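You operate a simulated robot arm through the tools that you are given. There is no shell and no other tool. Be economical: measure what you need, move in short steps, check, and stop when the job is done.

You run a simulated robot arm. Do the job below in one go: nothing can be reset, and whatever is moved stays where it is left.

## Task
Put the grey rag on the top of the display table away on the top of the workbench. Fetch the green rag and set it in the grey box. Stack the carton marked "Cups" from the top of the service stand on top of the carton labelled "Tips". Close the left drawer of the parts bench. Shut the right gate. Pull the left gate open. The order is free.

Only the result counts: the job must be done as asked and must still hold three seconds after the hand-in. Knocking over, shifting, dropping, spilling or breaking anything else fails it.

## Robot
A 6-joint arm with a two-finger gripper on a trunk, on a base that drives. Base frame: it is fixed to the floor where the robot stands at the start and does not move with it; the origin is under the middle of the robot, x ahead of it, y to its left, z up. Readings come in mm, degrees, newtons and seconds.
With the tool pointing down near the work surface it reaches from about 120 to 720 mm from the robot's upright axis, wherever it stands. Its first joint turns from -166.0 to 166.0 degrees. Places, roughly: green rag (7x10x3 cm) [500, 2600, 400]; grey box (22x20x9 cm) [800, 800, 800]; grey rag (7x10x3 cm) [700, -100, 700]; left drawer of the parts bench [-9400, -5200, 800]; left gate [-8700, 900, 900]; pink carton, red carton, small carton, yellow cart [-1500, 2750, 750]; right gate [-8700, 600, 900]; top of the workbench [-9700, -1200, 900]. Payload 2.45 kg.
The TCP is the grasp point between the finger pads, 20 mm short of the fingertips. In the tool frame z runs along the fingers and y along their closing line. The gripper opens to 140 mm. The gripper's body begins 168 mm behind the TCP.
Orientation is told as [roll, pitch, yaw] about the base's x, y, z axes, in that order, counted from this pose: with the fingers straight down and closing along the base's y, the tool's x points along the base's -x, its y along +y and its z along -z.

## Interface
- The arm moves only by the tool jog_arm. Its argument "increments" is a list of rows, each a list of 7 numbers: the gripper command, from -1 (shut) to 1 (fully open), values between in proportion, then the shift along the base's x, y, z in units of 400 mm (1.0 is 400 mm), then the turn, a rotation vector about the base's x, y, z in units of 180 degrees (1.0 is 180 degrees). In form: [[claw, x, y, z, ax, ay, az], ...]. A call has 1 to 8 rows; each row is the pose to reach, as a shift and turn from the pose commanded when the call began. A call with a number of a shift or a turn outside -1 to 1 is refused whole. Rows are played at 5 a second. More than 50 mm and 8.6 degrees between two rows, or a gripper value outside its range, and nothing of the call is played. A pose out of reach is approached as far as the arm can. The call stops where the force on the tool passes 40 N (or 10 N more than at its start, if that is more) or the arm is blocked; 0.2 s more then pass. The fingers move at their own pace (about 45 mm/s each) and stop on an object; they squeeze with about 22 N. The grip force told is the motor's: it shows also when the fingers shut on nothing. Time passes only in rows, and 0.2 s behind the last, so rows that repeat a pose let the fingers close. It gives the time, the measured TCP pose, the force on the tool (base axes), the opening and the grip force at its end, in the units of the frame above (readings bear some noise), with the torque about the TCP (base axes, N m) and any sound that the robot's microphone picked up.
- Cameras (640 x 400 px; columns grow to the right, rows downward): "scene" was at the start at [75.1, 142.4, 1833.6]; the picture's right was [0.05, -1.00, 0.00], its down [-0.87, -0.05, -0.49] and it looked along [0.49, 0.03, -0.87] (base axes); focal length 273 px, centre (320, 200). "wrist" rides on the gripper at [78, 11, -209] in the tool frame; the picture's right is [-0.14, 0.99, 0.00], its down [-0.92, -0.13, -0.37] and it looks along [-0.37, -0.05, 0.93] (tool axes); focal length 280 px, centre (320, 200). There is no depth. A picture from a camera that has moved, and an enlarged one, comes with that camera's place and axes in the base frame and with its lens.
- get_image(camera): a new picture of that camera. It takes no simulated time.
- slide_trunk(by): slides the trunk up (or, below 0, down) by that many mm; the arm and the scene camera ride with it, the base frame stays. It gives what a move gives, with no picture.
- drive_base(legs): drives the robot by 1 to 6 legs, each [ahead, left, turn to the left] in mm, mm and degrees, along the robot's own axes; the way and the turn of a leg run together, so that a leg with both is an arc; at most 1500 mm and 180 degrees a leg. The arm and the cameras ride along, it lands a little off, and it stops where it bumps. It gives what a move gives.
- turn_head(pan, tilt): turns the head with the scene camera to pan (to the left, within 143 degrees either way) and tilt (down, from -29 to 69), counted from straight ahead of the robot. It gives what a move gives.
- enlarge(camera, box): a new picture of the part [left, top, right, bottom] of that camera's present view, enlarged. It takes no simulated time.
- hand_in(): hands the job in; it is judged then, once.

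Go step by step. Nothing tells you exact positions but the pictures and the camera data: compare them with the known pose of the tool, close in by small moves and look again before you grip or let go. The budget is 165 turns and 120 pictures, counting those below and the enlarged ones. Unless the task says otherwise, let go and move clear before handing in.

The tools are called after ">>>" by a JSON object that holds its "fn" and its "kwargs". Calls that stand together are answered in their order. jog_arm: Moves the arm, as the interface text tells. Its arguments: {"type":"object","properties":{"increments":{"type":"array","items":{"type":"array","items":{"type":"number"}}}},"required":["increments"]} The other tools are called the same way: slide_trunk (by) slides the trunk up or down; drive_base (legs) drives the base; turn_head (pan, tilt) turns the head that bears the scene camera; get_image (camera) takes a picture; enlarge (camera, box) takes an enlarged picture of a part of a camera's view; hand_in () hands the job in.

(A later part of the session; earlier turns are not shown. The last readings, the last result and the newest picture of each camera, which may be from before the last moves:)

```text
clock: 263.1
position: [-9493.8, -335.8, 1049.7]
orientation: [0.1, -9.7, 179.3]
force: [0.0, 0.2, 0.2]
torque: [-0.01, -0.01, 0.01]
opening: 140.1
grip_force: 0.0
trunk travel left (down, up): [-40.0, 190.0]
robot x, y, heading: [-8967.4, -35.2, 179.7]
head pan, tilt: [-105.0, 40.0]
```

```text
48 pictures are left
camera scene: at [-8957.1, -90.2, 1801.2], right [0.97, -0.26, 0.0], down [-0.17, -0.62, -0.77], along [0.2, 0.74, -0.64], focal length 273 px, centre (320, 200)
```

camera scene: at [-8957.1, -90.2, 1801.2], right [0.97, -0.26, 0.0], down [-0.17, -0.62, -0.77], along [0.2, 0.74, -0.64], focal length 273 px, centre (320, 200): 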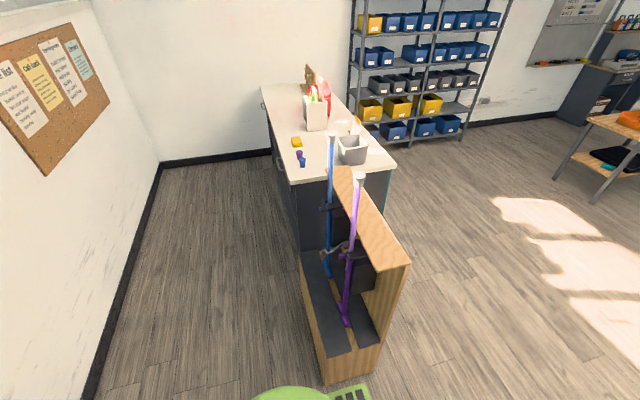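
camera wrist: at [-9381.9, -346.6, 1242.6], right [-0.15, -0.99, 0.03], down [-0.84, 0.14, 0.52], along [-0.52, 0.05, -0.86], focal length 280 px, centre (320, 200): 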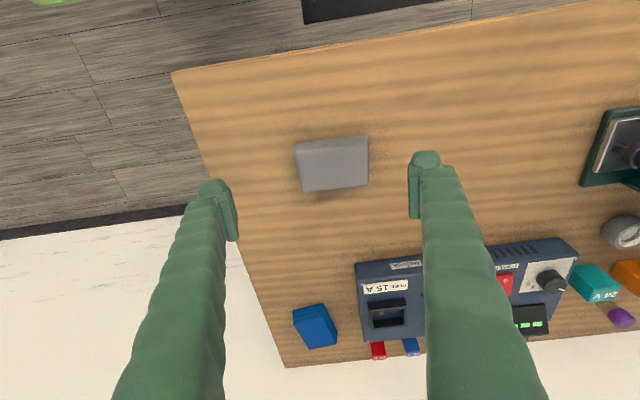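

>>> {"fn": "enlarge", "kwargs": {"camera": "scene", "box": [256, 140, 416, 390]}}

>>> {"fn": "enlarge", "kwargs": {"camera": "scene", "box": [296, 180, 392, 290]}}

>>> {"fn": "jog_arm", "kwargs": {"increments": [[0.5, 0.06, 0.09, 0, 0, -0.02, 0], [0.5, 0.12, 0.18, 0, 0, -0.04, 0], [0.5, 0.17, 0.28, 0, 0, -0.053, 0], [0.5, 0.21, 0.39, 0, 0, -0.053, 0], [0.5, 0.25, 0.5, 0, 0, -0.053, 0], [0.5, 0.29, 0.61, 0, 0, -0.053, 0], [0.5, 0.32, 0.72, 0, 0, -0.053, 0]]}}

```text
1.60 times, centred on (336, 265) of scene
camera zoom: at [-8957.1, -90.2, 1801.2], right [0.97, -0.26, 0.0], down [-0.17, -0.62, -0.77], along [0.2, 0.74, -0.64], focal length 437 px, centre (294, 96)
```

zoom: 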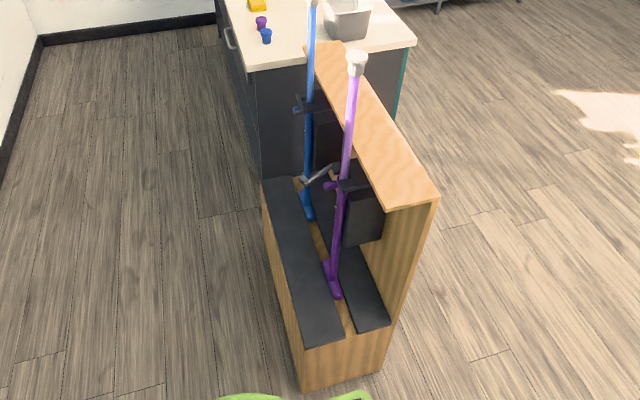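

```text
3.64 times, centred on (344, 235) of scene
camera zoom: at [-8957.1, -90.2, 1801.2], right [0.97, -0.26, 0.0], down [-0.17, -0.62, -0.77], along [0.2, 0.74, -0.64], focal length 993 px, centre (233, 73)
```

zoom: 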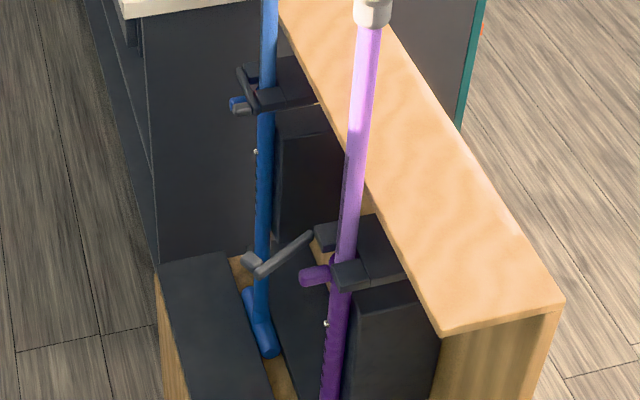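

```text
clock: 264.6
position: [-9365.1, -46.0, 1048.8]
orientation: [0.0, 0.0, 179.4]
force: [-0.8, 0.0, 0.2]
torque: [-0.03, 0.03, 0.02]
opening: 105.1
grip_force: 0.0
trunk travel left (down, up): [-40.0, 190.0]
robot x, y, heading: [-8969.1, -30.5, 180.0]
head pan, tilt: [-105.0, 40.0]
```

The gates are latch bars on a crutch rack (blue = left, closed; purple = right, open), facing the wall side. I'll thread between bench end and kiosk to get in front of it, in small legs.

>>> {"fn": "drive_base", "kwargs": {"legs": [[0, 0, -90], [0, 95, 0]]}}

```text
clock: 270.0
position: [-9077.1, 367.5, 1048.6]
orientation: [0.0, -0.1, 89.0]
force: [-0.5, -0.4, -0.5]
torque: [-0.02, -0.02, 0.01]
opening: 105.2
grip_force: 0.0
trunk travel left (down, up): [-40.0, 190.0]
robot x, y, heading: [-9064.5, -32.5, 89.6]
head pan, tilt: [-105.0, 40.0]
```

>>> {"fn": "drive_base", "kwargs": {"legs": [[105, 0, 0.4], [80, 52, 0], [470, 330, 0]]}}

>>> {"fn": "turn_head", "kwargs": {"pan": -80, "tilt": 45}}

>>> {"fn": "get_image", "kwargs": {"camera": "scene"}}

```text
clock: 275.0
position: [-9459.0, 1023.4, 1049.1]
orientation: [0.0, -0.1, 89.5]
force: [0.1, -0.2, 0.7]
torque: [-0.05, -0.02, 0.02]
opening: 105.3
grip_force: 0.0
trunk travel left (down, up): [-40.0, 190.0]
robot x, y, heading: [-9442.2, 624.6, 89.8]
head pan, tilt: [-105.0, 40.0]
```

```text
clock: 275.9
position: [-9458.9, 1022.6, 1048.3]
orientation: [0.0, -0.1, 89.5]
force: [0.3, 0.2, -0.4]
torque: [-0.01, 0.0, 0.01]
opening: 104.9
grip_force: 0.0
trunk travel left (down, up): [-40.0, 190.0]
robot x, y, heading: [-9439.8, 624.4, 89.8]
head pan, tilt: [-80.0, 45.0]
```

```text
45 pictures are left
camera scene: at [-9502.5, 648.6, 1794.0], right [0.17, -0.99, 0.0], down [-0.7, -0.12, -0.71], along [0.7, 0.12, -0.71], focal length 273 px, centre (320, 200)
```

scene: 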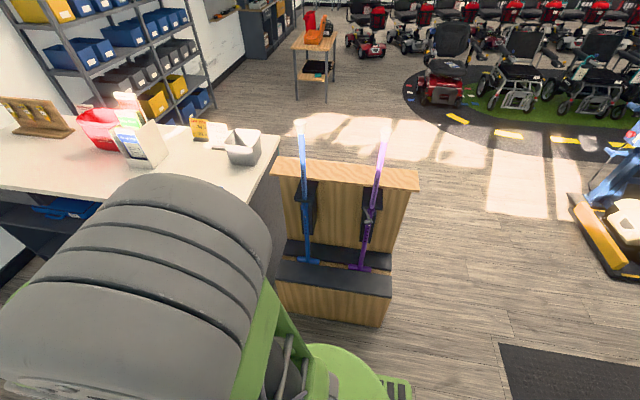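

>>> {"fn": "enlarge", "kwargs": {"camera": "scene", "box": [272, 160, 416, 250]}}

>>> {"fn": "enlarge", "kwargs": {"camera": "scene", "box": [350, 190, 398, 220]}}

>>> {"fn": "enlarge", "kwargs": {"camera": "scene", "box": [280, 170, 328, 200]}}

```text
4.44 times, centred on (344, 205) of scene
camera zoom: at [-9502.5, 648.6, 1794.0], right [0.17, -0.99, 0.0], down [-0.7, -0.12, -0.71], along [0.7, 0.12, -0.71], focal length 1213 px, centre (213, 178)
```

zoom: 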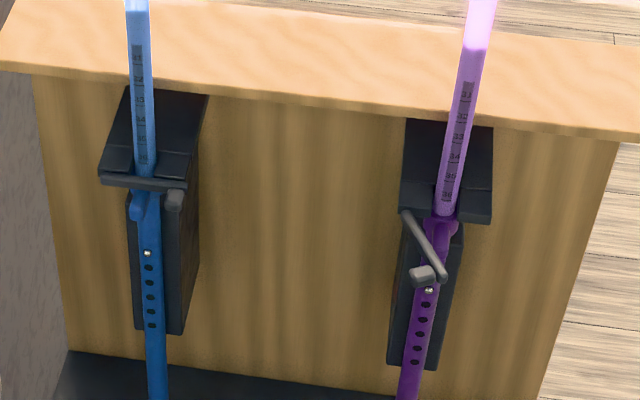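

```text
13.33 times, centred on (374, 205) of scene
camera zoom: at [-9502.5, 648.6, 1794.0], right [0.17, -0.99, 0.0], down [-0.7, -0.12, -0.71], along [0.7, 0.12, -0.71], focal length 3640 px, centre (-400, 133)
```

zoom: 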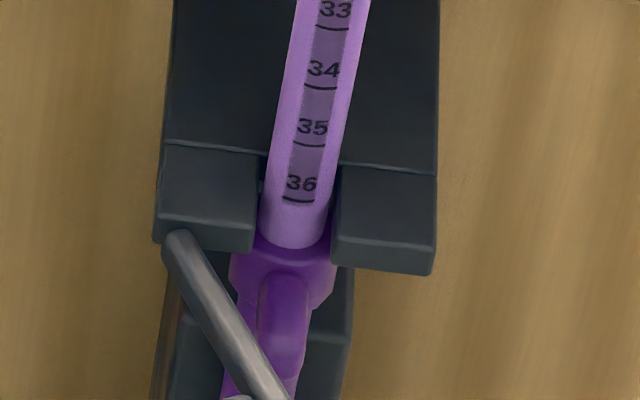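

```text
13.33 times, centred on (304, 185) of scene
camera zoom: at [-9502.5, 648.6, 1794.0], right [0.17, -0.99, 0.0], down [-0.7, -0.12, -0.71], along [0.7, 0.12, -0.71], focal length 3640 px, centre (533, 400)
```

zoom: 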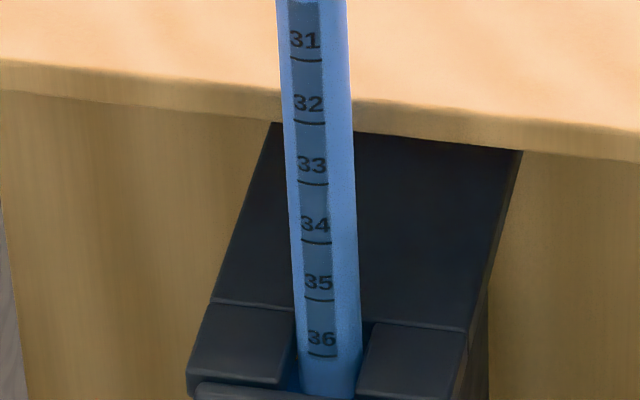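

I now understand: each bracket has a horizontal bar hinged on its left prong with a stub knob; purple's bar is swung out about 66°, blue's is across. I'll turn to face the rack and take wrist views.

>>> {"fn": "drive_base", "kwargs": {"legs": [[0, 0, -89.8]]}}

>>> {"fn": "get_image", "kwargs": {"camera": "wrist"}}

```text
clock: 280.0
position: [-9043.9, 647.3, 1048.6]
orientation: [0.0, -0.1, 0.3]
force: [0.1, -0.1, 0.2]
torque: [0.03, 0.02, 0.01]
opening: 104.9
grip_force: 0.0
trunk travel left (down, up): [-40.0, 190.0]
robot x, y, heading: [-9442.8, 626.0, 0.7]
head pan, tilt: [-80.0, 45.0]
```

```text
41 pictures are left
camera wrist: at [-9123.7, 656.8, 1258.0], right [0.13, 0.99, 0.0], down [0.92, -0.12, 0.37], along [0.37, -0.05, -0.93], focal length 280 px, centre (320, 200)
```

wrist: 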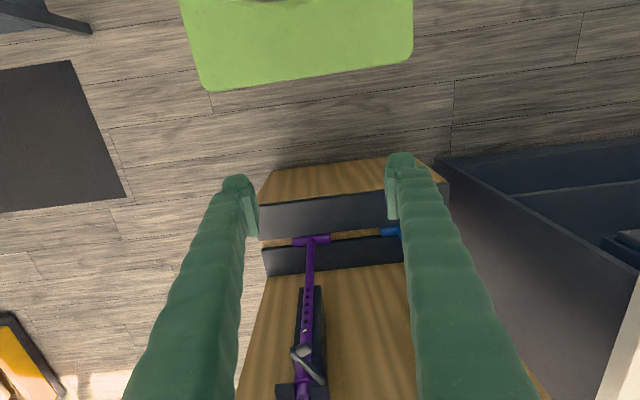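

>>> {"fn": "jog_arm", "kwargs": {"increments": [[0, 0.04, 0, 0, 0, -0.042, 0], [-0.3, 0.08, 0, 0, 0, -0.084, 0], [-0.6, 0.13, 0, 0, 0, -0.125, 0], [-1, 0.18, 0, 0, 0, -0.167, 0], [-1, 0.24, 0, 0, 0, -0.208, 0], [-1, 0.3, 0, 0, 0, -0.25, 0], [-1, 0.36, 0, 0, 0, -0.25, 0], [-1, 0.42, 0, 0, 0, -0.25, 0]]}}

>>> {"fn": "get_image", "kwargs": {"camera": "wrist"}}

```text
clock: 281.8
position: [-8877.8, 622.2, 1048.8]
orientation: [-5.6, -38.0, -2.7]
force: [2.8, 2.3, 1.0]
torque: [-0.38, 0.39, -0.31]
opening: 0.0
grip_force: 21.9
out of reach, approached as far as the arm can: row 3, 4, 5, 6, 7, 8
trunk travel left (down, up): [-40.0, 190.0]
robot x, y, heading: [-9442.6, 625.1, 1.1]
head pan, tilt: [-80.0, 45.0]
```

```text
40 pictures are left
camera wrist: at [-9065.0, 661.9, 1165.4], right [0.21, 0.98, 0.01], down [0.49, -0.11, 0.87], along [0.85, -0.18, -0.5], focal length 280 px, centre (320, 200)
```

wrist: 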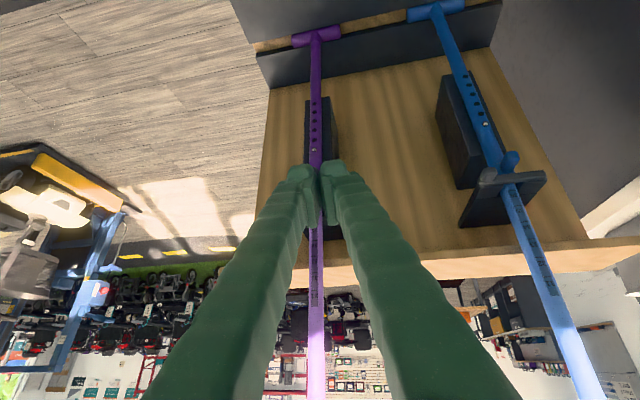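

>>> {"fn": "jog_arm", "kwargs": {"increments": [[-1, 0.06, 0.03, -0.07, 0.008, 0.006, 0.011], [-1, 0.13, 0.06, -0.14, 0.016, 0.011, 0.023], [-1, 0.195, 0.1, -0.19, 0.0245, 0.0167, 0.0344]]}}

>>> {"fn": "get_image", "kwargs": {"camera": "wrist"}}

```text
clock: 282.6
position: [-8809.2, 676.9, 983.9]
orientation: [-2.0, -36.1, 3.5]
force: [0.0, 0.0, 0.2]
torque: [0.04, -0.04, 0.02]
opening: 0.0
grip_force: 21.9
out of reach, approached as far as the arm can: row 3
trunk travel left (down, up): [-40.0, 190.0]
robot x, y, heading: [-9440.9, 625.0, 1.1]
head pan, tilt: [-80.0, 45.0]
```

```text
39 pictures are left
camera wrist: at [-8996.3, 682.8, 1107.0], right [0.07, 1.0, 0.05], down [0.53, -0.08, 0.84], along [0.84, -0.03, -0.53], focal length 280 px, centre (320, 200)
```

wrist: 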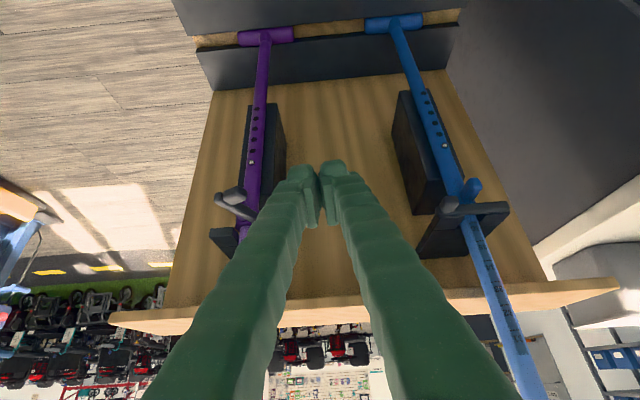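

>>> {"fn": "enlarge", "kwargs": {"camera": "wrist", "box": [190, 150, 310, 260]}}

>>> {"fn": "enlarge", "kwargs": {"camera": "wrist", "box": [400, 150, 520, 260]}}

```text
3.64 times, centred on (250, 205) of wrist
camera zoom: at [-8996.3, 682.8, 1107.0], right [0.07, 1.0, 0.05], down [0.53, -0.08, 0.84], along [0.84, -0.03, -0.53], focal length 1020 px, centre (574, 182)
```

zoom: 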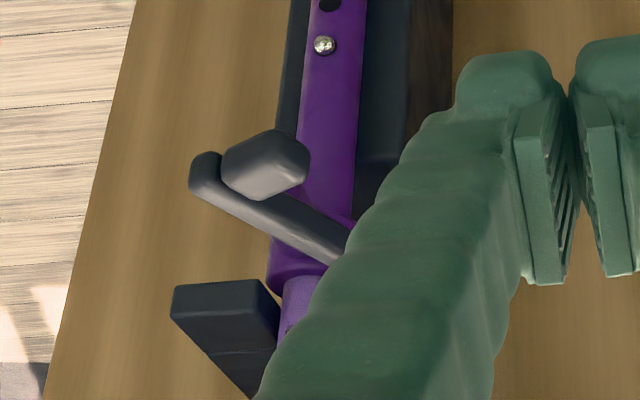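

```text
3.64 times, centred on (460, 205) of wrist
camera zoom: at [-8996.3, 682.8, 1107.0], right [0.07, 1.0, 0.05], down [0.53, -0.08, 0.84], along [0.84, -0.03, -0.53], focal length 1020 px, centre (-189, 182)
```

zoom: 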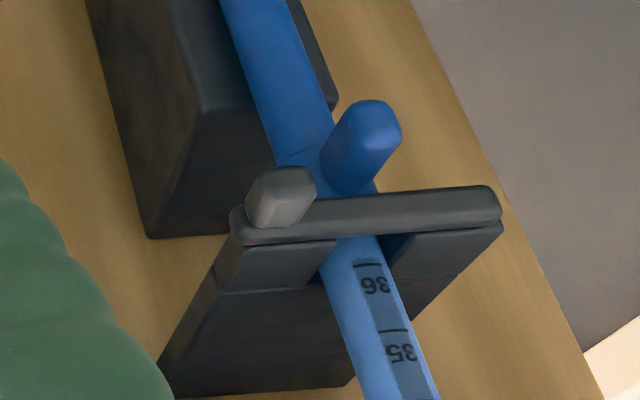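

Clear views: purple knob at about (-8763,586,948), blue knob at (-8700,828,938). I'll raise the trunk for better reach and bring closed fingers to the left of the purple bar.

>>> {"fn": "slide_trunk", "kwargs": {"by": 110}}

>>> {"fn": "jog_arm", "kwargs": {"increments": [[-1, 0, 0, -0.12, 0.003, 0.002, -0.004], [-1, 0.02, -0.02, -0.23, 0.006, 0.004, -0.008], [-1, 0.05, -0.05, -0.3, 0.009, 0.006, -0.013], [-1, 0.12, -0.09, -0.37, 0.009, 0.006, -0.013]]}}

>>> {"fn": "get_image", "kwargs": {"camera": "wrist"}}

```text
clock: 284.1
position: [-8808.1, 676.8, 1092.0]
orientation: [-2.1, -36.0, 3.5]
force: [0.6, -0.1, 0.0]
torque: [-0.02, 0.03, 0.02]
opening: 0.0
grip_force: 22.1
trunk travel left (down, up): [-150.0, 80.0]
robot x, y, heading: [-9439.1, 629.2, 0.8]
head pan, tilt: [-80.0, 45.0]
```

```text
clock: 285.1
position: [-8759.0, 672.9, 947.9]
orientation: [-2.4, -34.5, -0.4]
force: [0.0, -0.4, -0.1]
torque: [0.04, 0.01, 0.01]
opening: 0.0
grip_force: 22.4
out of reach, approached as far as the arm can: row 1, 2, 3, 4
trunk travel left (down, up): [-150.0, 80.0]
robot x, y, heading: [-9442.4, 628.0, 0.9]
head pan, tilt: [-80.0, 45.0]
```

```text
36 pictures are left
camera wrist: at [-8941.1, 692.2, 1075.2], right [0.14, 0.99, 0.05], down [0.55, -0.12, 0.83], along [0.83, -0.09, -0.56], focal length 280 px, centre (320, 200)
```

wrist: 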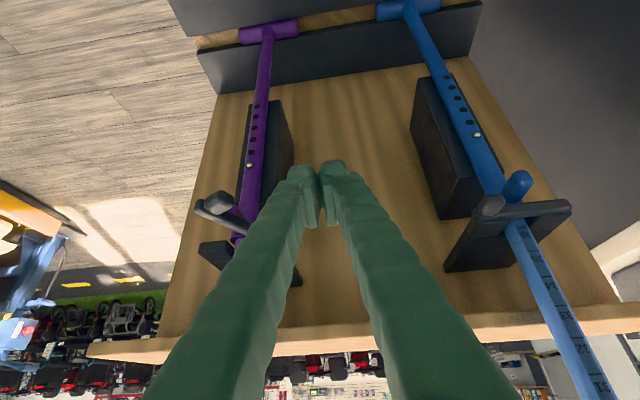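

Tilt is limiting the reach; 20° is enough, so I'll reduce it and then shift toward the bar.

>>> {"fn": "jog_arm", "kwargs": {"increments": [[-1, 0, 0, 0, 0.005, 0.04, 0], [-1, 0, -0.03, 0, 0.01, 0.08, 0], [-1, 0, -0.06, 0, 0.01, 0.08, 0]]}}

>>> {"fn": "get_image", "kwargs": {"camera": "wrist"}}

```text
clock: 285.9
position: [-8762.9, 657.7, 949.2]
orientation: [1.3, -20.1, -0.9]
force: [1.0, 0.6, 0.1]
torque: [-0.01, 0.03, -0.04]
opening: 0.0
grip_force: 22.1
out of reach, approached as far as the arm can: row 1, 2, 3
trunk travel left (down, up): [-150.0, 80.0]
robot x, y, heading: [-9441.6, 623.8, 1.2]
head pan, tilt: [-80.0, 45.0]
```

```text
35 pictures are left
camera wrist: at [-8906.9, 664.7, 1118.7], right [0.14, 0.99, 0.07], down [0.74, -0.15, 0.66], along [0.66, -0.04, -0.75], focal length 280 px, centre (320, 200)
```

wrist: 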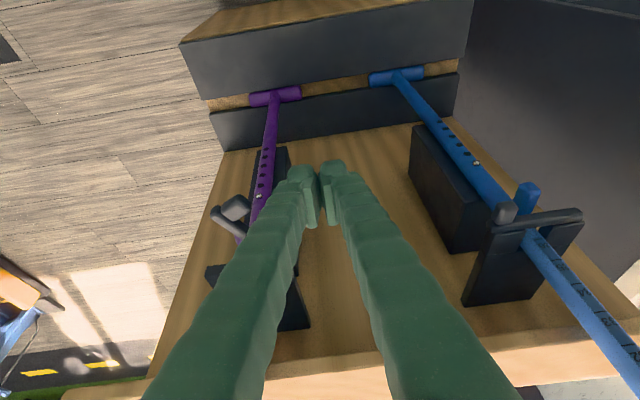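

The wrist seems near a singularity with this trunk height. I'll raise the hand, drop the trunk, and use a smaller tilt.

>>> {"fn": "jog_arm", "kwargs": {"increments": [[-1, -0.05, 0, 0.1, 0, 0.02, 0], [-1, -0.06, 0, 0.2, 0, 0.03, 0], [-1, -0.06, 0, 0.29, 0, 0.03, 0]]}}

>>> {"fn": "slide_trunk", "kwargs": {"by": -110}}

>>> {"fn": "jog_arm", "kwargs": {"increments": [[-1, 0.04, -0.03, 0, 0, 0, 0], [-1, 0.06, -0.05, -0.01, 0, 0, 0]]}}

>>> {"fn": "get_image", "kwargs": {"camera": "wrist"}}

```text
clock: 286.7
position: [-8799.1, 692.7, 1048.8]
orientation: [6.1, -16.3, -4.0]
force: [1.1, 0.6, 0.2]
torque: [-0.04, 0.04, -0.01]
opening: 0.0
grip_force: 22.2
out of reach, approached as far as the arm can: row 1, 2, 3
trunk travel left (down, up): [-150.0, 80.0]
robot x, y, heading: [-9442.2, 624.7, 0.7]
head pan, tilt: [-80.0, 45.0]
```

```text
clock: 288.1
position: [-8798.6, 692.5, 937.3]
orientation: [5.9, -16.4, -4.0]
force: [0.9, 1.2, -0.9]
torque: [0.02, 0.03, 0.01]
opening: 0.1
grip_force: 22.5
trunk travel left (down, up): [-40.0, 190.0]
robot x, y, heading: [-9441.8, 623.7, 1.3]
head pan, tilt: [-80.0, 45.0]
```

```text
clock: 288.7
position: [-8774.8, 672.4, 934.1]
orientation: [6.2, -16.5, -4.0]
force: [0.4, 0.3, -1.3]
torque: [0.0, -0.01, -0.04]
opening: 0.2
grip_force: 22.0
trunk travel left (down, up): [-40.0, 190.0]
robot x, y, heading: [-9441.5, 623.7, 0.6]
head pan, tilt: [-80.0, 45.0]
```

```text
34 pictures are left
camera wrist: at [-8909.2, 668.9, 1112.9], right [0.17, 0.98, 0.14], down [0.77, -0.22, 0.6], along [0.61, 0.0, -0.79], focal length 280 px, centre (320, 200)
```

wrist: 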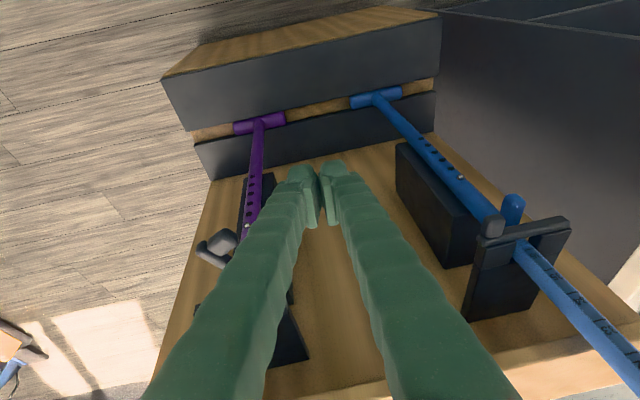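

>>> {"fn": "jog_arm", "kwargs": {"increments": [[-1, 0.02, -0.03, 0.014, -0.016, 0, 0.006], [-1, 0.035, -0.07, 0.027, -0.033, 0, 0.013]]}}

>>> {"fn": "get_image", "kwargs": {"camera": "wrist"}}

```text
clock: 289.3
position: [-8752.7, 684.5, 944.2]
orientation: [8.2, -20.4, -3.6]
force: [-1.2, -0.3, -0.5]
torque: [0.01, 0.02, -0.01]
opening: 0.0
grip_force: 21.9
out of reach, approached as far as the arm can: row 1, 2
trunk travel left (down, up): [-40.0, 190.0]
robot x, y, heading: [-9439.7, 627.4, 0.8]
head pan, tilt: [-80.0, 45.0]
```

```text
33 pictures are left
camera wrist: at [-8899.5, 672.3, 1111.8], right [0.14, 0.97, 0.18], down [0.73, -0.23, 0.65], along [0.67, 0.04, -0.74], focal length 280 px, centre (320, 200)
```

wrist: 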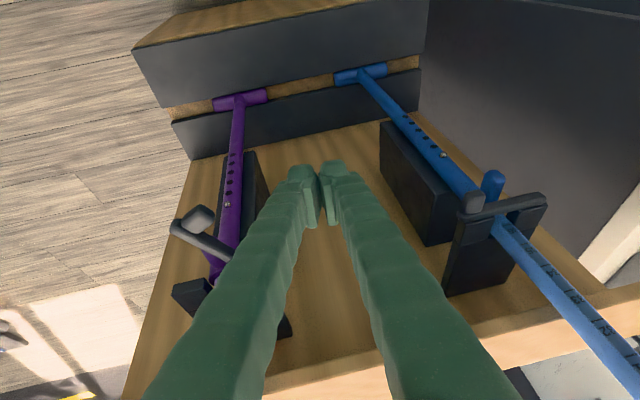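

The wrist got pulled into a bad configuration. I'll back out, return to vertical, and approach again with just a small tilt.

>>> {"fn": "jog_arm", "kwargs": {"increments": [[-1, -0.08, 0, 0.07, -0.01, 0.028, 0.003], [-1, -0.16, 0, 0.14, -0.021, 0.057, 0.006], [-1, -0.26, 0, 0.2, -0.031, 0.086, 0.009], [-1, -0.37, 0, 0.24, -0.042, 0.1146, 0.012], [-1, -0.47, -0.02, 0.24, -0.042, 0.1146, 0.012]]}}

```text
clock: 290.5
position: [-8948.2, 726.5, 965.8]
orientation: [7.9, -0.2, 1.0]
force: [0.1, 0.2, 0.8]
torque: [-0.01, 0.02, 0.0]
opening: 0.0
grip_force: 21.7
out of reach, approached as far as the arm can: row 1, 2, 3, 4, 5
trunk travel left (down, up): [-40.0, 190.0]
robot x, y, heading: [-9441.6, 624.5, 0.9]
head pan, tilt: [-80.0, 45.0]
```

>>> {"fn": "jog_arm", "kwargs": {"increments": [[-1, -0.06, -0.04, 0.05, -0.01, 0, 0], [-1, -0.12, -0.09, 0.1, -0.022, 0, 0], [-1, -0.18, -0.14, 0.15, -0.033, 0, 0], [-1, -0.24, -0.2, 0.21, -0.044, 0, 0]]}}

```text
clock: 291.5
position: [-9058.5, 707.3, 994.1]
orientation: [7.0, -1.8, 0.5]
force: [-0.3, 1.1, 0.3]
torque: [0.0, 0.0, -0.03]
opening: 0.0
grip_force: 22.1
out of reach, approached as far as the arm can: row 1, 2, 3, 4
trunk travel left (down, up): [-40.0, 190.0]
robot x, y, heading: [-9442.8, 622.8, 1.0]
head pan, tilt: [-80.0, 45.0]
```

A wrist joint seems to be at its limit in a flipped branch. I'll let the tool lean toward +y, which should free it.

>>> {"fn": "jog_arm", "kwargs": {"increments": [[-1, 0, -0.05, 0.02, 0.045, 0, 0], [-1, 0, -0.1, 0.05, 0.09, 0, 0], [-1, 0, -0.15, 0.08, 0.09, 0, 0]]}}

```text
clock: 292.3
position: [-9057.4, 646.6, 1024.8]
orientation: [23.3, -1.9, 0.0]
force: [0.1, -0.4, 0.4]
torque: [0.02, 0.03, -0.01]
opening: 0.0
grip_force: 22.0
trunk travel left (down, up): [-40.0, 190.0]
robot x, y, heading: [-9444.6, 626.3, 1.2]
head pan, tilt: [-80.0, 45.0]
```

That freed it. Now I'll swing the tool around (sideways, then outward) so the fingers point forward about 55°, ending with no sideways lean.

>>> {"fn": "jog_arm", "kwargs": {"increments": [[-1, 0.045, 0, 0, 0.0278, -0.0389, 0.0017], [-1, 0.09, 0, 0, 0.0444, -0.0833, 0.0058], [-1, 0.135, 0, 0, 0.0556, -0.1278, 0.0111], [-1, 0.18, 0, 0, 0.0556, -0.1722, 0.015], [-1, 0.225, 0, 0, 0.0333, -0.2111, 0.0111], [-1, 0.27, 0, 0, 0, -0.2444, 0], [-1, 0.315, 0, 0, -0.0333, -0.2667, -0.014], [-1, 0.36, 0, 0, -0.0722, -0.2833, -0.032]]}}

```text
clock: 294.1
position: [-8818.5, 628.4, 1030.5]
orientation: [8.1, -52.8, 1.8]
force: [-0.6, 0.6, 0.1]
torque: [-0.03, -0.03, -0.05]
opening: 0.0
grip_force: 22.2
out of reach, approached as far as the arm can: row 3, 4, 5, 6, 7, 8
trunk travel left (down, up): [-40.0, 190.0]
robot x, y, heading: [-9439.0, 623.6, 0.9]
head pan, tilt: [-80.0, 45.0]
```

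>>> {"fn": "jog_arm", "kwargs": {"increments": [[-1, 0, 0.02, 0, -0.02, 0, -0.012], [-1, -0.02, 0.04, -0.05, -0.028, 0, -0.02]]}}

>>> {"fn": "get_image", "kwargs": {"camera": "wrist"}}

```text
clock: 294.7
position: [-8813.3, 641.8, 1008.0]
orientation: [-0.2, -52.6, 4.5]
force: [0.1, 0.5, 0.7]
torque: [0.0, 0.03, -0.03]
opening: 0.0
grip_force: 22.0
out of reach, approached as far as the arm can: row 1, 2
trunk travel left (down, up): [-40.0, 190.0]
robot x, y, heading: [-9439.5, 624.8, 0.9]
head pan, tilt: [-80.0, 45.0]
```

```text
32 pictures are left
camera wrist: at [-9025.5, 634.6, 1073.8], right [0.01, 0.99, 0.11], down [0.28, -0.11, 0.96], along [0.96, 0.02, -0.27], focal length 280 px, centre (320, 200)
```

wrist: 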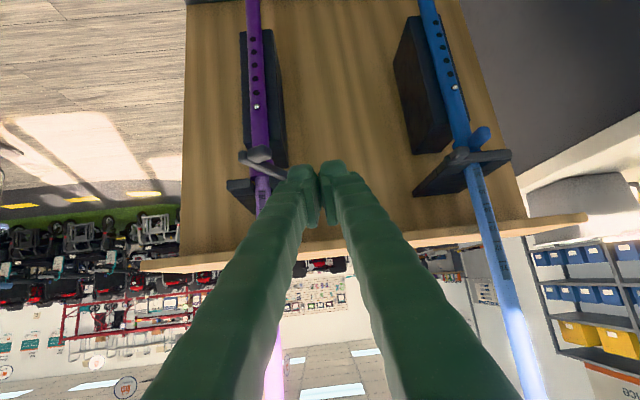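

The fingers now point forward at 53° without the lean. I'll back the base 100 mm so the arm is less folded, then reach next to the purple knob.

>>> {"fn": "drive_base", "kwargs": {"legs": [[-100, 0, -0.9]]}}

>>> {"fn": "jog_arm", "kwargs": {"increments": [[-1, 0.08, 0, -0.03, 0, 0, -0.006], [-1, 0.16, 0, -0.06, 0, 0, -0.012], [-1, 0.25, 0, -0.1, 0, 0, -0.018], [-1, 0.34, 0, -0.13, 0, 0, -0.025]]}}

>>> {"fn": "get_image", "kwargs": {"camera": "wrist"}}

```text
clock: 295.8
position: [-8912.6, 631.4, 1009.4]
orientation: [0.0, -52.7, 3.6]
force: [-0.5, 0.4, 0.8]
torque: [0.04, -0.01, 0.02]
opening: 0.0
grip_force: 22.1
trunk travel left (down, up): [-40.0, 190.0]
robot x, y, heading: [-9541.4, 624.7, -0.1]
head pan, tilt: [-80.0, 45.0]
```

```text
clock: 296.8
position: [-8776.4, 630.5, 956.3]
orientation: [0.1, -52.6, -1.0]
force: [-0.2, 0.3, 0.9]
torque: [0.01, 0.03, 0.02]
opening: 0.2
grip_force: 22.5
trunk travel left (down, up): [-40.0, 190.0]
robot x, y, heading: [-9542.3, 621.5, 0.2]
head pan, tilt: [-80.0, 45.0]
```

```text
31 pictures are left
camera wrist: at [-8989.6, 643.8, 1021.7], right [0.1, 0.99, 0.11], down [0.26, -0.13, 0.96], along [0.96, -0.07, -0.27], focal length 280 px, centre (320, 200)
```

wrist: 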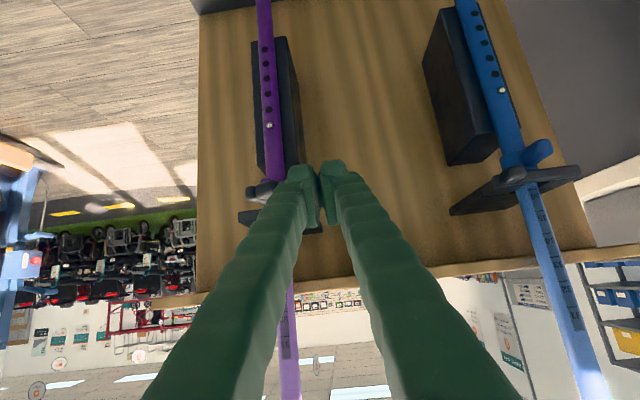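

Free and positioned left of the knob. Now I'll sweep along the arc to push the purple bar shut.

>>> {"fn": "jog_arm", "kwargs": {"increments": [[-1, 0.035, -0.02, -0.01, 0, 0, 0], [-1, 0.045, -0.08, -0.015, 0, 0, 0], [-1, 0.06, -0.13, -0.015, 0, 0, 0], [-1, 0.085, -0.18, -0.015, 0, 0, 0], [-1, 0.115, -0.23, -0.015, 0, 0, 0]]}}

>>> {"fn": "get_image", "kwargs": {"camera": "wrist"}}

```text
clock: 298.0
position: [-8730.8, 539.7, 952.0]
orientation: [0.2, -52.6, -0.9]
force: [0.3, 0.5, -0.6]
torque: [0.03, 0.02, 0.01]
opening: 0.0
grip_force: 21.6
trunk travel left (down, up): [-40.0, 190.0]
robot x, y, heading: [-9541.3, 623.7, 0.0]
head pan, tilt: [-80.0, 45.0]
```

```text
30 pictures are left
camera wrist: at [-8943.8, 551.6, 1016.1], right [0.1, 0.99, 0.11], down [0.26, -0.13, 0.96], along [0.96, -0.06, -0.27], focal length 280 px, centre (320, 200)
```

wrist: 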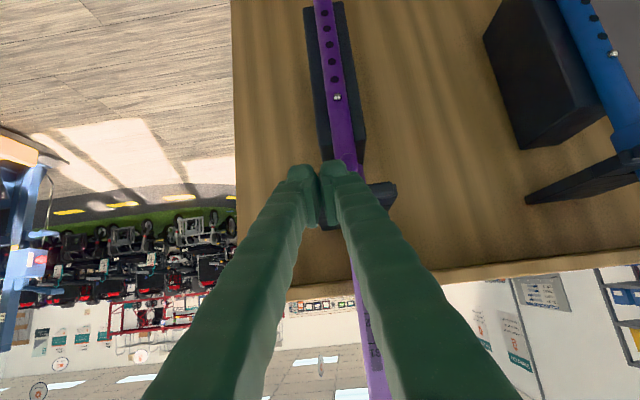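

>>> {"fn": "jog_arm", "kwargs": {"increments": [[-1, 0.025, -0.03, 0, 0, 0, 0], [-1, 0.045, -0.05, 0, 0, 0, 0], [-1, 0.065, -0.055, 0, 0, 0, 0], [-1, 0.085, -0.055, 0, 0, 0, 0], [-1, 0.1, -0.055, 0, 0, 0, 0]]}}

>>> {"fn": "turn_head", "kwargs": {"pan": -5, "tilt": 45}}

>>> {"fn": "enlarge", "kwargs": {"camera": "scene", "box": [200, 100, 440, 250]}}

```text
clock: 298.6
position: [-8723.6, 529.8, 953.0]
orientation: [-0.1, -52.5, -0.2]
force: [-28.6, 6.5, 21.2]
torque: [0.18, -0.18, 0.01]
opening: 6.2
grip_force: 29.1
trunk travel left (down, up): [-40.0, 190.0]
robot x, y, heading: [-9543.6, 623.6, 0.2]
head pan, tilt: [-80.0, 45.0]
stopped in row 2: the force on the tool passed its limit at 51 N (the readings are from after the stop); the commanded pose is now the measured one
```

```text
clock: 300.0
position: [-8722.7, 529.3, 953.0]
orientation: [-0.3, -52.5, -0.2]
force: [-35.8, 10.0, 26.0]
torque: [-0.04, -0.13, 0.36]
opening: 6.0
grip_force: 29.3
trunk travel left (down, up): [-40.0, 190.0]
robot x, y, heading: [-9543.7, 627.1, 0.4]
head pan, tilt: [-5.0, 45.0]
```

```text
2.67 times, centred on (320, 175) of scene
camera zoom: at [-9459.0, 758.5, 1794.2], right [-0.09, -1.0, 0.0], down [-0.7, 0.06, -0.71], along [0.71, -0.06, -0.7], focal length 728 px, centre (320, 267)
```

zoom: 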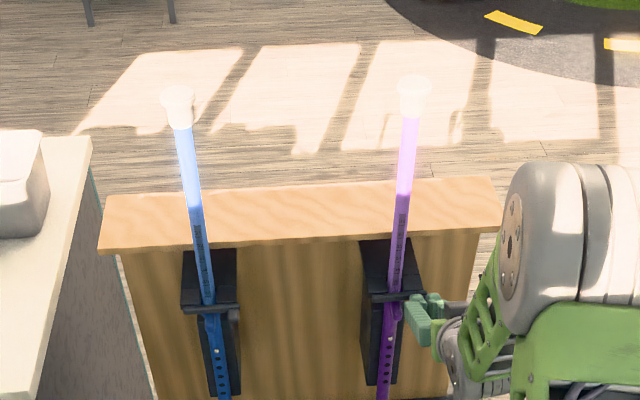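

The bar now lies across the purple slot, pressed against the prongs. I'll back off and verify.

>>> {"fn": "jog_arm", "kwargs": {"increments": [[-1, -0.05, 0, 0.01, 0, 0, 0], [-1, -0.15, 0, 0.03, 0, 0, 0], [-1, -0.25, 0.03, 0.05, 0, 0, 0]]}}

>>> {"fn": "get_image", "kwargs": {"camera": "wrist"}}

>>> {"fn": "enlarge", "kwargs": {"camera": "scene", "box": [256, 170, 376, 245]}}

```text
clock: 300.8
position: [-8820.2, 540.0, 970.9]
orientation: [-0.2, -52.4, -0.3]
force: [-0.2, -0.2, 0.2]
torque: [-0.03, 0.0, -0.03]
opening: 0.0
grip_force: 29.5
trunk travel left (down, up): [-40.0, 190.0]
robot x, y, heading: [-9540.5, 626.2, 0.2]
head pan, tilt: [-5.0, 45.0]
```

```text
28 pictures are left
camera wrist: at [-9033.7, 551.2, 1036.1], right [0.09, 0.99, 0.11], down [0.27, -0.13, 0.95], along [0.96, -0.06, -0.28], focal length 280 px, centre (320, 200)
```

wrist: 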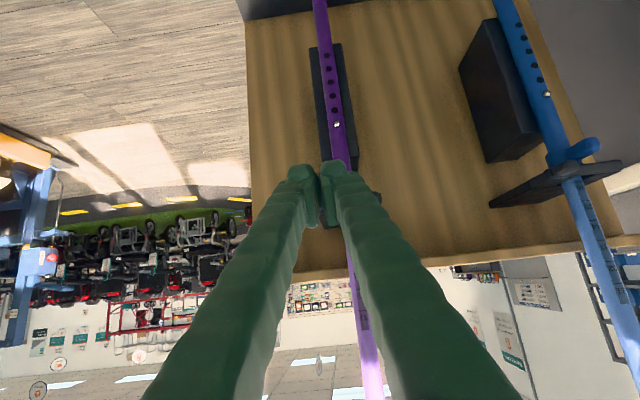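

```text
5.33 times, centred on (316, 208) of scene
camera zoom: at [-9453.1, 757.3, 1794.0], right [-0.09, -1.0, 0.0], down [-0.7, 0.06, -0.71], along [0.71, -0.06, -0.71], focal length 1456 px, centre (341, 160)
```

zoom: 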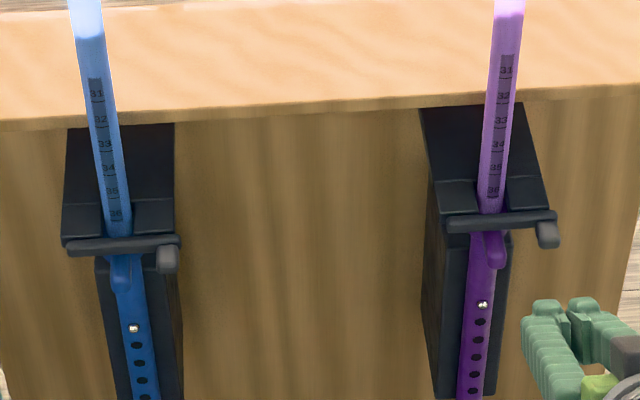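

The right gate is shut, matching the left one. For the blue gate I'll shift the base left, open the fingers to ~30 mm and line up on its knob.

>>> {"fn": "drive_base", "kwargs": {"legs": [[0, 210, 0]]}}

>>> {"fn": "jog_arm", "kwargs": {"increments": [[-0.57, 0.03, 0.06, 0.02, 0, 0, 0], [-0.57, 0.06, 0.12, 0.04, 0, 0, 0], [-0.57, 0.1, 0.19, 0.06, 0, 0, 0]]}}

>>> {"fn": "get_image", "kwargs": {"camera": "wrist"}}

```text
clock: 303.3
position: [-8820.2, 748.6, 970.8]
orientation: [-0.1, -52.3, -0.3]
force: [-0.3, 0.3, -0.4]
torque: [0.0, -0.02, -0.03]
opening: 0.0
grip_force: 29.0
trunk travel left (down, up): [-40.0, 190.0]
robot x, y, heading: [-9542.3, 832.6, 0.3]
head pan, tilt: [-5.0, 45.0]
```

```text
clock: 304.1
position: [-8778.9, 825.0, 994.0]
orientation: [-0.1, -52.3, -0.3]
force: [0.0, -0.1, -0.8]
torque: [-0.01, -0.01, -0.01]
opening: 30.1
grip_force: 0.1
trunk travel left (down, up): [-40.0, 190.0]
robot x, y, heading: [-9541.0, 834.7, 0.0]
head pan, tilt: [-5.0, 45.0]
```

```text
26 pictures are left
camera wrist: at [-8992.5, 835.8, 1059.9], right [0.09, 0.99, 0.11], down [0.27, -0.13, 0.95], along [0.96, -0.06, -0.28], focal length 280 px, centre (320, 200)
```

wrist: 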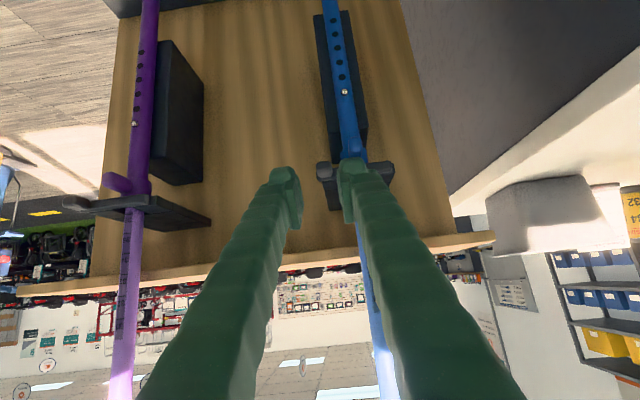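

The knob lies between the fingers in y. Approaching along the tool axis.

>>> {"fn": "jog_arm", "kwargs": {"increments": [[-0.57, 0.08, 0.005, -0.04, 0, 0, 0], [-0.57, 0.14, 0.005, -0.07, 0, 0, 0], [-0.57, 0.185, 0.005, -0.09, 0, 0, 0]]}}

>>> {"fn": "get_image", "kwargs": {"camera": "wrist"}}

>>> {"fn": "enlarge", "kwargs": {"camera": "scene", "box": [256, 160, 416, 260]}}

```text
clock: 304.9
position: [-8705.1, 826.0, 957.8]
orientation: [-0.1, -52.3, -0.3]
force: [-0.3, 0.1, 1.1]
torque: [-0.01, 0.05, 0.0]
opening: 30.2
grip_force: 0.2
trunk travel left (down, up): [-40.0, 190.0]
robot x, y, heading: [-9541.5, 836.8, 0.3]
head pan, tilt: [-5.0, 45.0]
```

```text
25 pictures are left
camera wrist: at [-8918.6, 836.5, 1023.4], right [0.09, 0.99, 0.11], down [0.27, -0.13, 0.95], along [0.96, -0.06, -0.28], focal length 280 px, centre (320, 200)
```

wrist: 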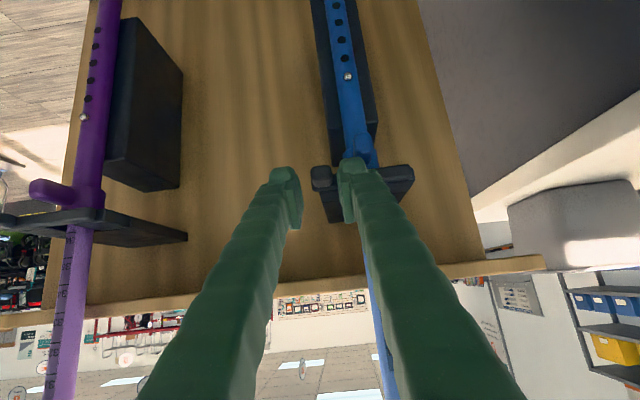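

```text
4.00 times, centred on (336, 210) of scene
camera zoom: at [-9452.6, 964.5, 1793.9], right [-0.09, -1.0, 0.0], down [-0.7, 0.06, -0.71], along [0.7, -0.06, -0.71], focal length 1092 px, centre (256, 160)
```

zoom: 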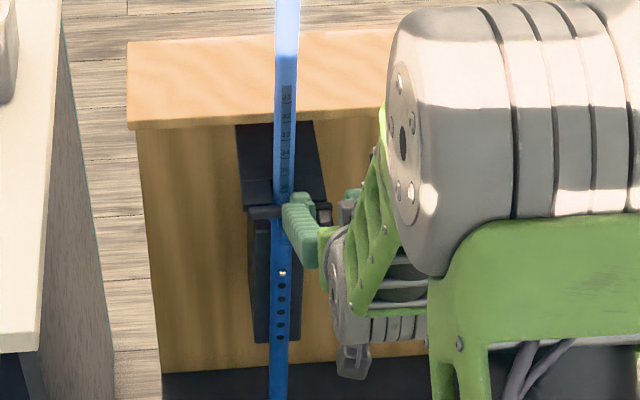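

>>> {"fn": "jog_arm", "kwargs": {"increments": [[-0.57, 0.025, 0, -0.01, 0, 0, 0], [-0.8, 0.025, 0, -0.01, 0, 0, 0], [-1, 0.025, 0, -0.01, 0, 0, 0], [-1, 0.025, 0, -0.01, 0, 0, 0]]}}

```text
clock: 305.9
position: [-8698.7, 828.0, 955.6]
orientation: [-0.3, -52.3, 0.0]
force: [-26.0, 15.6, 16.6]
torque: [0.4, 0.19, 0.55]
opening: 16.9
grip_force: 36.1
trunk travel left (down, up): [-40.0, 190.0]
robot x, y, heading: [-9542.0, 833.8, 0.2]
head pan, tilt: [-5.0, 45.0]
```

Knob gripped. Pulling it along its arc about the hinge, turning the tool with it.

>>> {"fn": "jog_arm", "kwargs": {"increments": [[-1, -0.019, 0.006, 0, 0, 0, -0.028], [-1, -0.0375, 0.0138, 0, 0, 0, -0.0556], [-1, -0.056, 0.023, 0, 0, 0, -0.083], [-1, -0.073, 0.034, 0, 0, 0, -0.111], [-1, -0.089, 0.047, 0, 0, 0, -0.139], [-1, -0.103, 0.06, 0, 0, 0, -0.1667]]}}

>>> {"fn": "enlarge", "kwargs": {"camera": "scene", "box": [256, 160, 416, 260]}}

```text
clock: 307.3
position: [-8736.1, 851.6, 956.1]
orientation: [-0.1, -52.5, -30.2]
force: [11.0, 9.1, 14.1]
torque: [-0.46, -0.97, -0.06]
opening: 16.6
grip_force: 42.2
trunk travel left (down, up): [-40.0, 190.0]
robot x, y, heading: [-9540.2, 833.4, 0.2]
head pan, tilt: [-5.0, 45.0]
```

```text
4.00 times, centred on (336, 210) of scene
camera zoom: at [-9452.8, 965.6, 1793.9], right [-0.09, -1.0, 0.0], down [-0.7, 0.06, -0.71], along [0.7, -0.06, -0.71], focal length 1092 px, centre (256, 160)
```

zoom: 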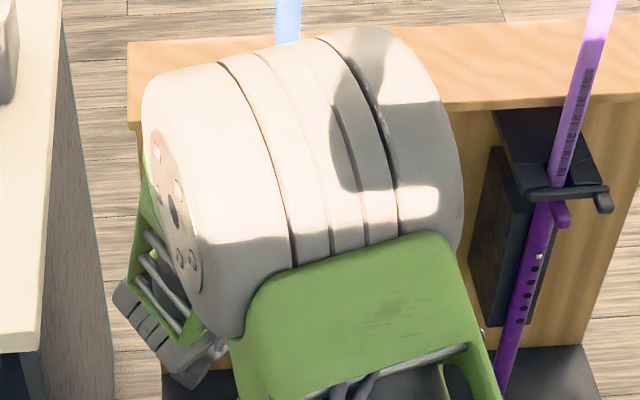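

Following smoothly. Continuing the arc to about 68°.

>>> {"fn": "jog_arm", "kwargs": {"increments": [[-1, -0.0185, 0.021, 0, 0, 0, -0.039], [-1, -0.0345, 0.0445, 0, 0, 0, -0.078], [-1, -0.0475, 0.069, 0, 0, 0, -0.117], [-1, -0.057, 0.096, 0, 0, 0, -0.156], [-1, -0.064, 0.123, 0, 0, 0, -0.194], [-1, -0.066, 0.14, 0, 0, 0, -0.217]]}}

>>> {"fn": "get_image", "kwargs": {"camera": "wrist"}}

```text
clock: 308.5
position: [-8756.2, 898.8, 954.8]
orientation: [0.3, -52.7, -64.2]
force: [8.4, -0.7, -7.1]
torque: [-0.56, -0.45, -0.04]
opening: 17.0
grip_force: 43.1
trunk travel left (down, up): [-40.0, 190.0]
robot x, y, heading: [-9542.6, 837.5, 0.1]
head pan, tilt: [-5.0, 45.0]
stopped in row 6: the force on the tool passed its limit at 41 N (the readings are from after the stop); the commanded pose is now the measured one
```

```text
22 pictures are left
camera wrist: at [-8840.5, 1093.1, 1020.0], right [0.93, 0.36, 0.11], down [0.0, -0.3, 0.95], along [0.38, -0.88, -0.27], focal length 280 px, centre (320, 200)
```

wrist: 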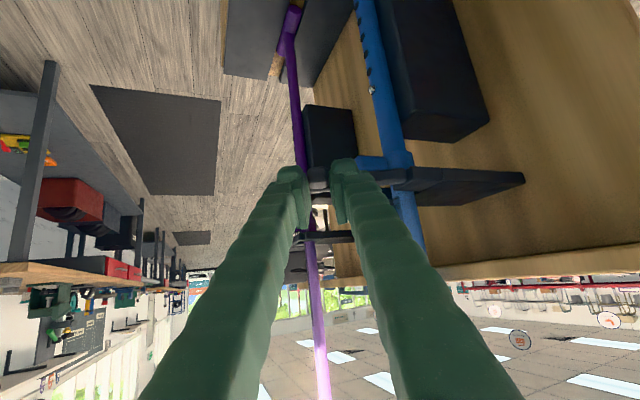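

The gate has reached its stop at about 65°. I'll open the fingers, lift straight up, and retreat.

>>> {"fn": "jog_arm", "kwargs": {"increments": [[-0.7, 0, 0, 0, 0, 0, 0], [-0.4, 0, 0, 0.005, 0, 0, 0], [-0.4, 0, 0, 0.07, 0, 0, 0], [-0.4, 0, 0, 0.17, 0, 0, 0], [-0.4, -0.08, 0, 0.22, 0, 0, 0.02], [-0.4, -0.18, 0, 0.22, 0, 0, 0.06], [-0.4, -0.28, 0, 0.22, 0, 0, 0.1], [-0.4, -0.36, 0, 0.22, 0, 0, 0.14]]}}

>>> {"fn": "turn_head", "kwargs": {"pan": 10, "tilt": 48}}

>>> {"fn": "get_image", "kwargs": {"camera": "scene"}}

```text
clock: 310.3
position: [-8902.6, 898.3, 1045.1]
orientation: [0.4, -52.8, -39.1]
force: [-0.6, 0.6, -0.2]
torque: [0.02, -0.01, 0.0]
opening: 42.2
grip_force: 0.0
trunk travel left (down, up): [-40.0, 190.0]
robot x, y, heading: [-9542.4, 829.8, 0.1]
head pan, tilt: [-5.0, 45.0]
```

```text
clock: 311.1
position: [-8902.8, 896.0, 1046.5]
orientation: [0.3, -52.7, -39.3]
force: [0.2, -0.7, 0.7]
torque: [0.07, 0.01, -0.01]
opening: 41.9
grip_force: 0.1
trunk travel left (down, up): [-40.0, 190.0]
robot x, y, heading: [-9541.6, 831.8, -0.0]
head pan, tilt: [10.0, 48.0]
```

```text
21 pictures are left
camera scene: at [-9455.4, 985.2, 1789.7], right [0.17, -0.98, 0.0], down [-0.73, -0.13, -0.67], along [0.66, 0.12, -0.74], focal length 273 px, centre (320, 200)
```

scene: 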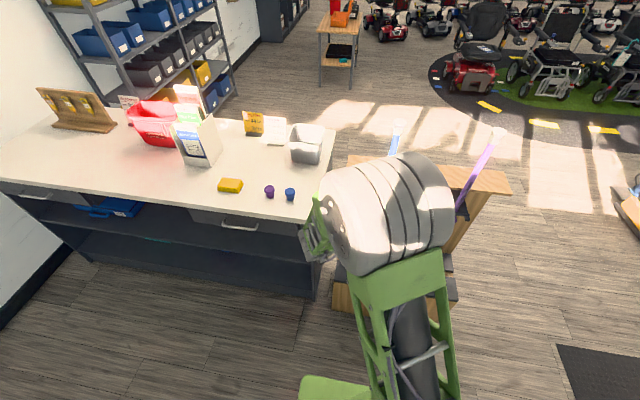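

>>> {"fn": "jog_arm", "kwargs": {"increments": [[-0.4, -0.02, -0.04, 0, 0, 0, 0.044], [-0.4, -0.04, -0.08, 0, 0, 0, 0.088], [-0.4, -0.04, -0.14, 0, 0, 0, 0.131], [-0.4, -0.04, -0.2, 0, 0, 0, 0.175], [-0.4, -0.04, -0.28, 0, 0, 0, 0.217]]}}

>>> {"fn": "get_image", "kwargs": {"camera": "wrist"}}

```text
clock: 312.3
position: [-8915.4, 782.5, 1044.8]
orientation: [0.6, -52.6, -0.4]
force: [-0.2, -0.2, -0.2]
torque: [0.03, -0.01, 0.03]
opening: 41.7
grip_force: 0.1
out of reach, approached as far as the arm can: row 4, 5
trunk travel left (down, up): [-40.0, 190.0]
robot x, y, heading: [-9543.1, 834.2, 0.2]
head pan, tilt: [10.0, 48.0]
```

```text
20 pictures are left
camera wrist: at [-9129.1, 791.9, 1110.3], right [0.08, 0.99, 0.11], down [0.27, -0.13, 0.95], along [0.96, -0.05, -0.28], focal length 280 px, centre (320, 200)
```

wrist: 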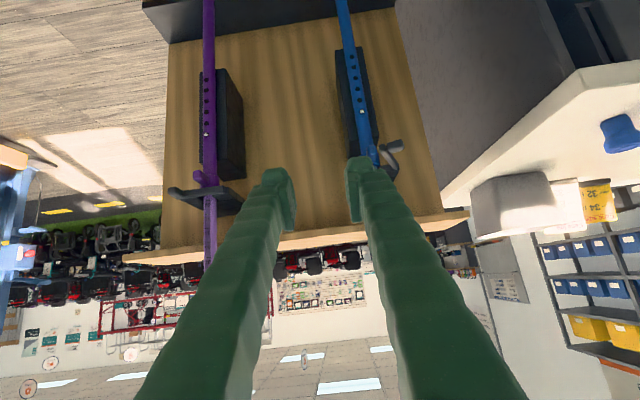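

Both gates are right. Next the drawer: I'll turn toward -y and thread back out of the pocket the way I came.

>>> {"fn": "drive_base", "kwargs": {"legs": [[0, 0, -90.2], [150, 424, 0]]}}

```text
clock: 320.3
position: [-9159.7, 60.3, 1045.2]
orientation: [0.3, -52.6, -89.5]
force: [-0.1, -0.2, 0.4]
torque: [0.0, 0.04, -0.03]
opening: 41.8
grip_force: 0.1
trunk travel left (down, up): [-40.0, 190.0]
robot x, y, heading: [-9115.5, 689.7, -89.4]
head pan, tilt: [10.0, 48.0]
```

>>> {"fn": "drive_base", "kwargs": {"legs": [[540, 0, -0.6], [80, 50, 0], [100, 0, 0]]}}

```text
clock: 324.9
position: [-9118.2, -661.9, 1044.4]
orientation: [0.4, -52.5, -90.3]
force: [0.4, -0.1, -0.4]
torque: [0.01, 0.0, 0.01]
opening: 42.1
grip_force: 0.2
trunk travel left (down, up): [-40.0, 190.0]
robot x, y, heading: [-9065.5, -32.9, -89.9]
head pan, tilt: [10.0, 48.0]
```

Out of the gap. Moving to the aisle and looking ahead along the benches.

>>> {"fn": "drive_base", "kwargs": {"legs": [[370, 330, 0]]}}

>>> {"fn": "turn_head", "kwargs": {"pan": 5, "tilt": 22}}

>>> {"fn": "get_image", "kwargs": {"camera": "scene"}}

```text
clock: 328.4
position: [-8790.9, -1032.5, 1044.5]
orientation: [0.3, -52.6, -90.2]
force: [0.2, -1.0, 0.3]
torque: [-0.01, 0.04, -0.01]
opening: 41.8
grip_force: 0.0
trunk travel left (down, up): [-40.0, 190.0]
robot x, y, heading: [-8739.8, -405.2, -90.2]
head pan, tilt: [10.0, 48.0]
```

```text
clock: 329.3
position: [-8791.2, -1032.2, 1045.6]
orientation: [0.3, -52.6, -90.3]
force: [-0.6, 0.3, 0.0]
torque: [-0.01, -0.01, -0.01]
opening: 42.1
grip_force: 0.1
trunk travel left (down, up): [-40.0, 190.0]
robot x, y, heading: [-8740.6, -405.9, -90.3]
head pan, tilt: [5.0, 22.0]
```

```text
19 pictures are left
camera scene: at [-8593.5, -509.6, 1829.3], right [-1.0, -0.09, 0.0], down [-0.03, 0.37, -0.93], along [0.08, -0.92, -0.38], focal length 273 px, centre (320, 200)
```

scene: 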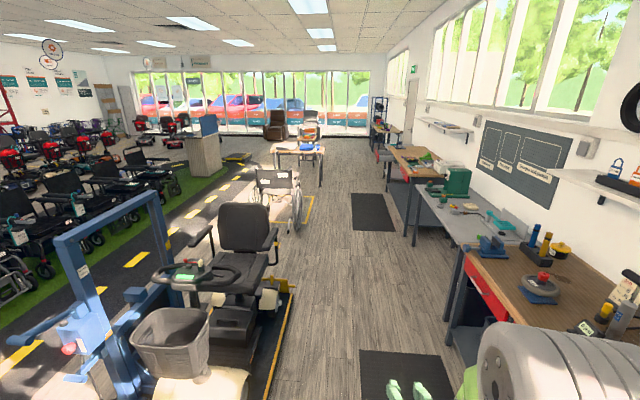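

The aisle is clear between scooter (x>-8160) and benches (x<-9400). Driving down it.

>>> {"fn": "drive_base", "kwargs": {"legs": [[1500, 0, 0.3], [1500, 0, 0], [500, 0, 0]]}}

>>> {"fn": "turn_head", "kwargs": {"pan": -35, "tilt": 30}}

>>> {"fn": "get_image", "kwargs": {"camera": "scene"}}

```text
clock: 346.2
position: [-8755.4, -4521.9, 1044.4]
orientation: [0.5, -52.6, -89.8]
force: [-0.1, -0.2, -1.2]
torque: [0.03, 0.01, 0.01]
opening: 41.9
grip_force: 0.0
trunk travel left (down, up): [-40.0, 190.0]
robot x, y, heading: [-8712.7, -3889.5, -89.7]
head pan, tilt: [5.0, 22.0]
```

```text
clock: 347.3
position: [-8756.8, -4521.4, 1044.9]
orientation: [0.4, -52.6, -89.7]
force: [-0.1, -0.6, -0.4]
torque: [0.03, -0.01, 0.06]
opening: 42.0
grip_force: 0.0
trunk travel left (down, up): [-40.0, 190.0]
robot x, y, heading: [-8712.3, -3894.2, -89.4]
head pan, tilt: [-35.0, 30.0]
```

```text
18 pictures are left
camera scene: at [-8625.1, -3978.4, 1816.6], right [-0.82, 0.57, 0.0], down [0.28, 0.41, -0.87], along [-0.49, -0.71, -0.5], focal length 273 px, centre (320, 200)
```

scene: 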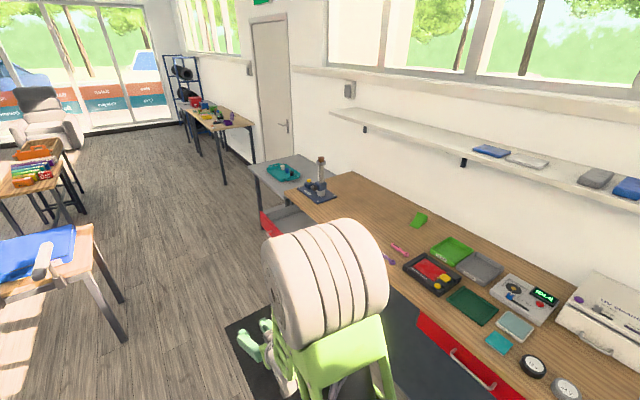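

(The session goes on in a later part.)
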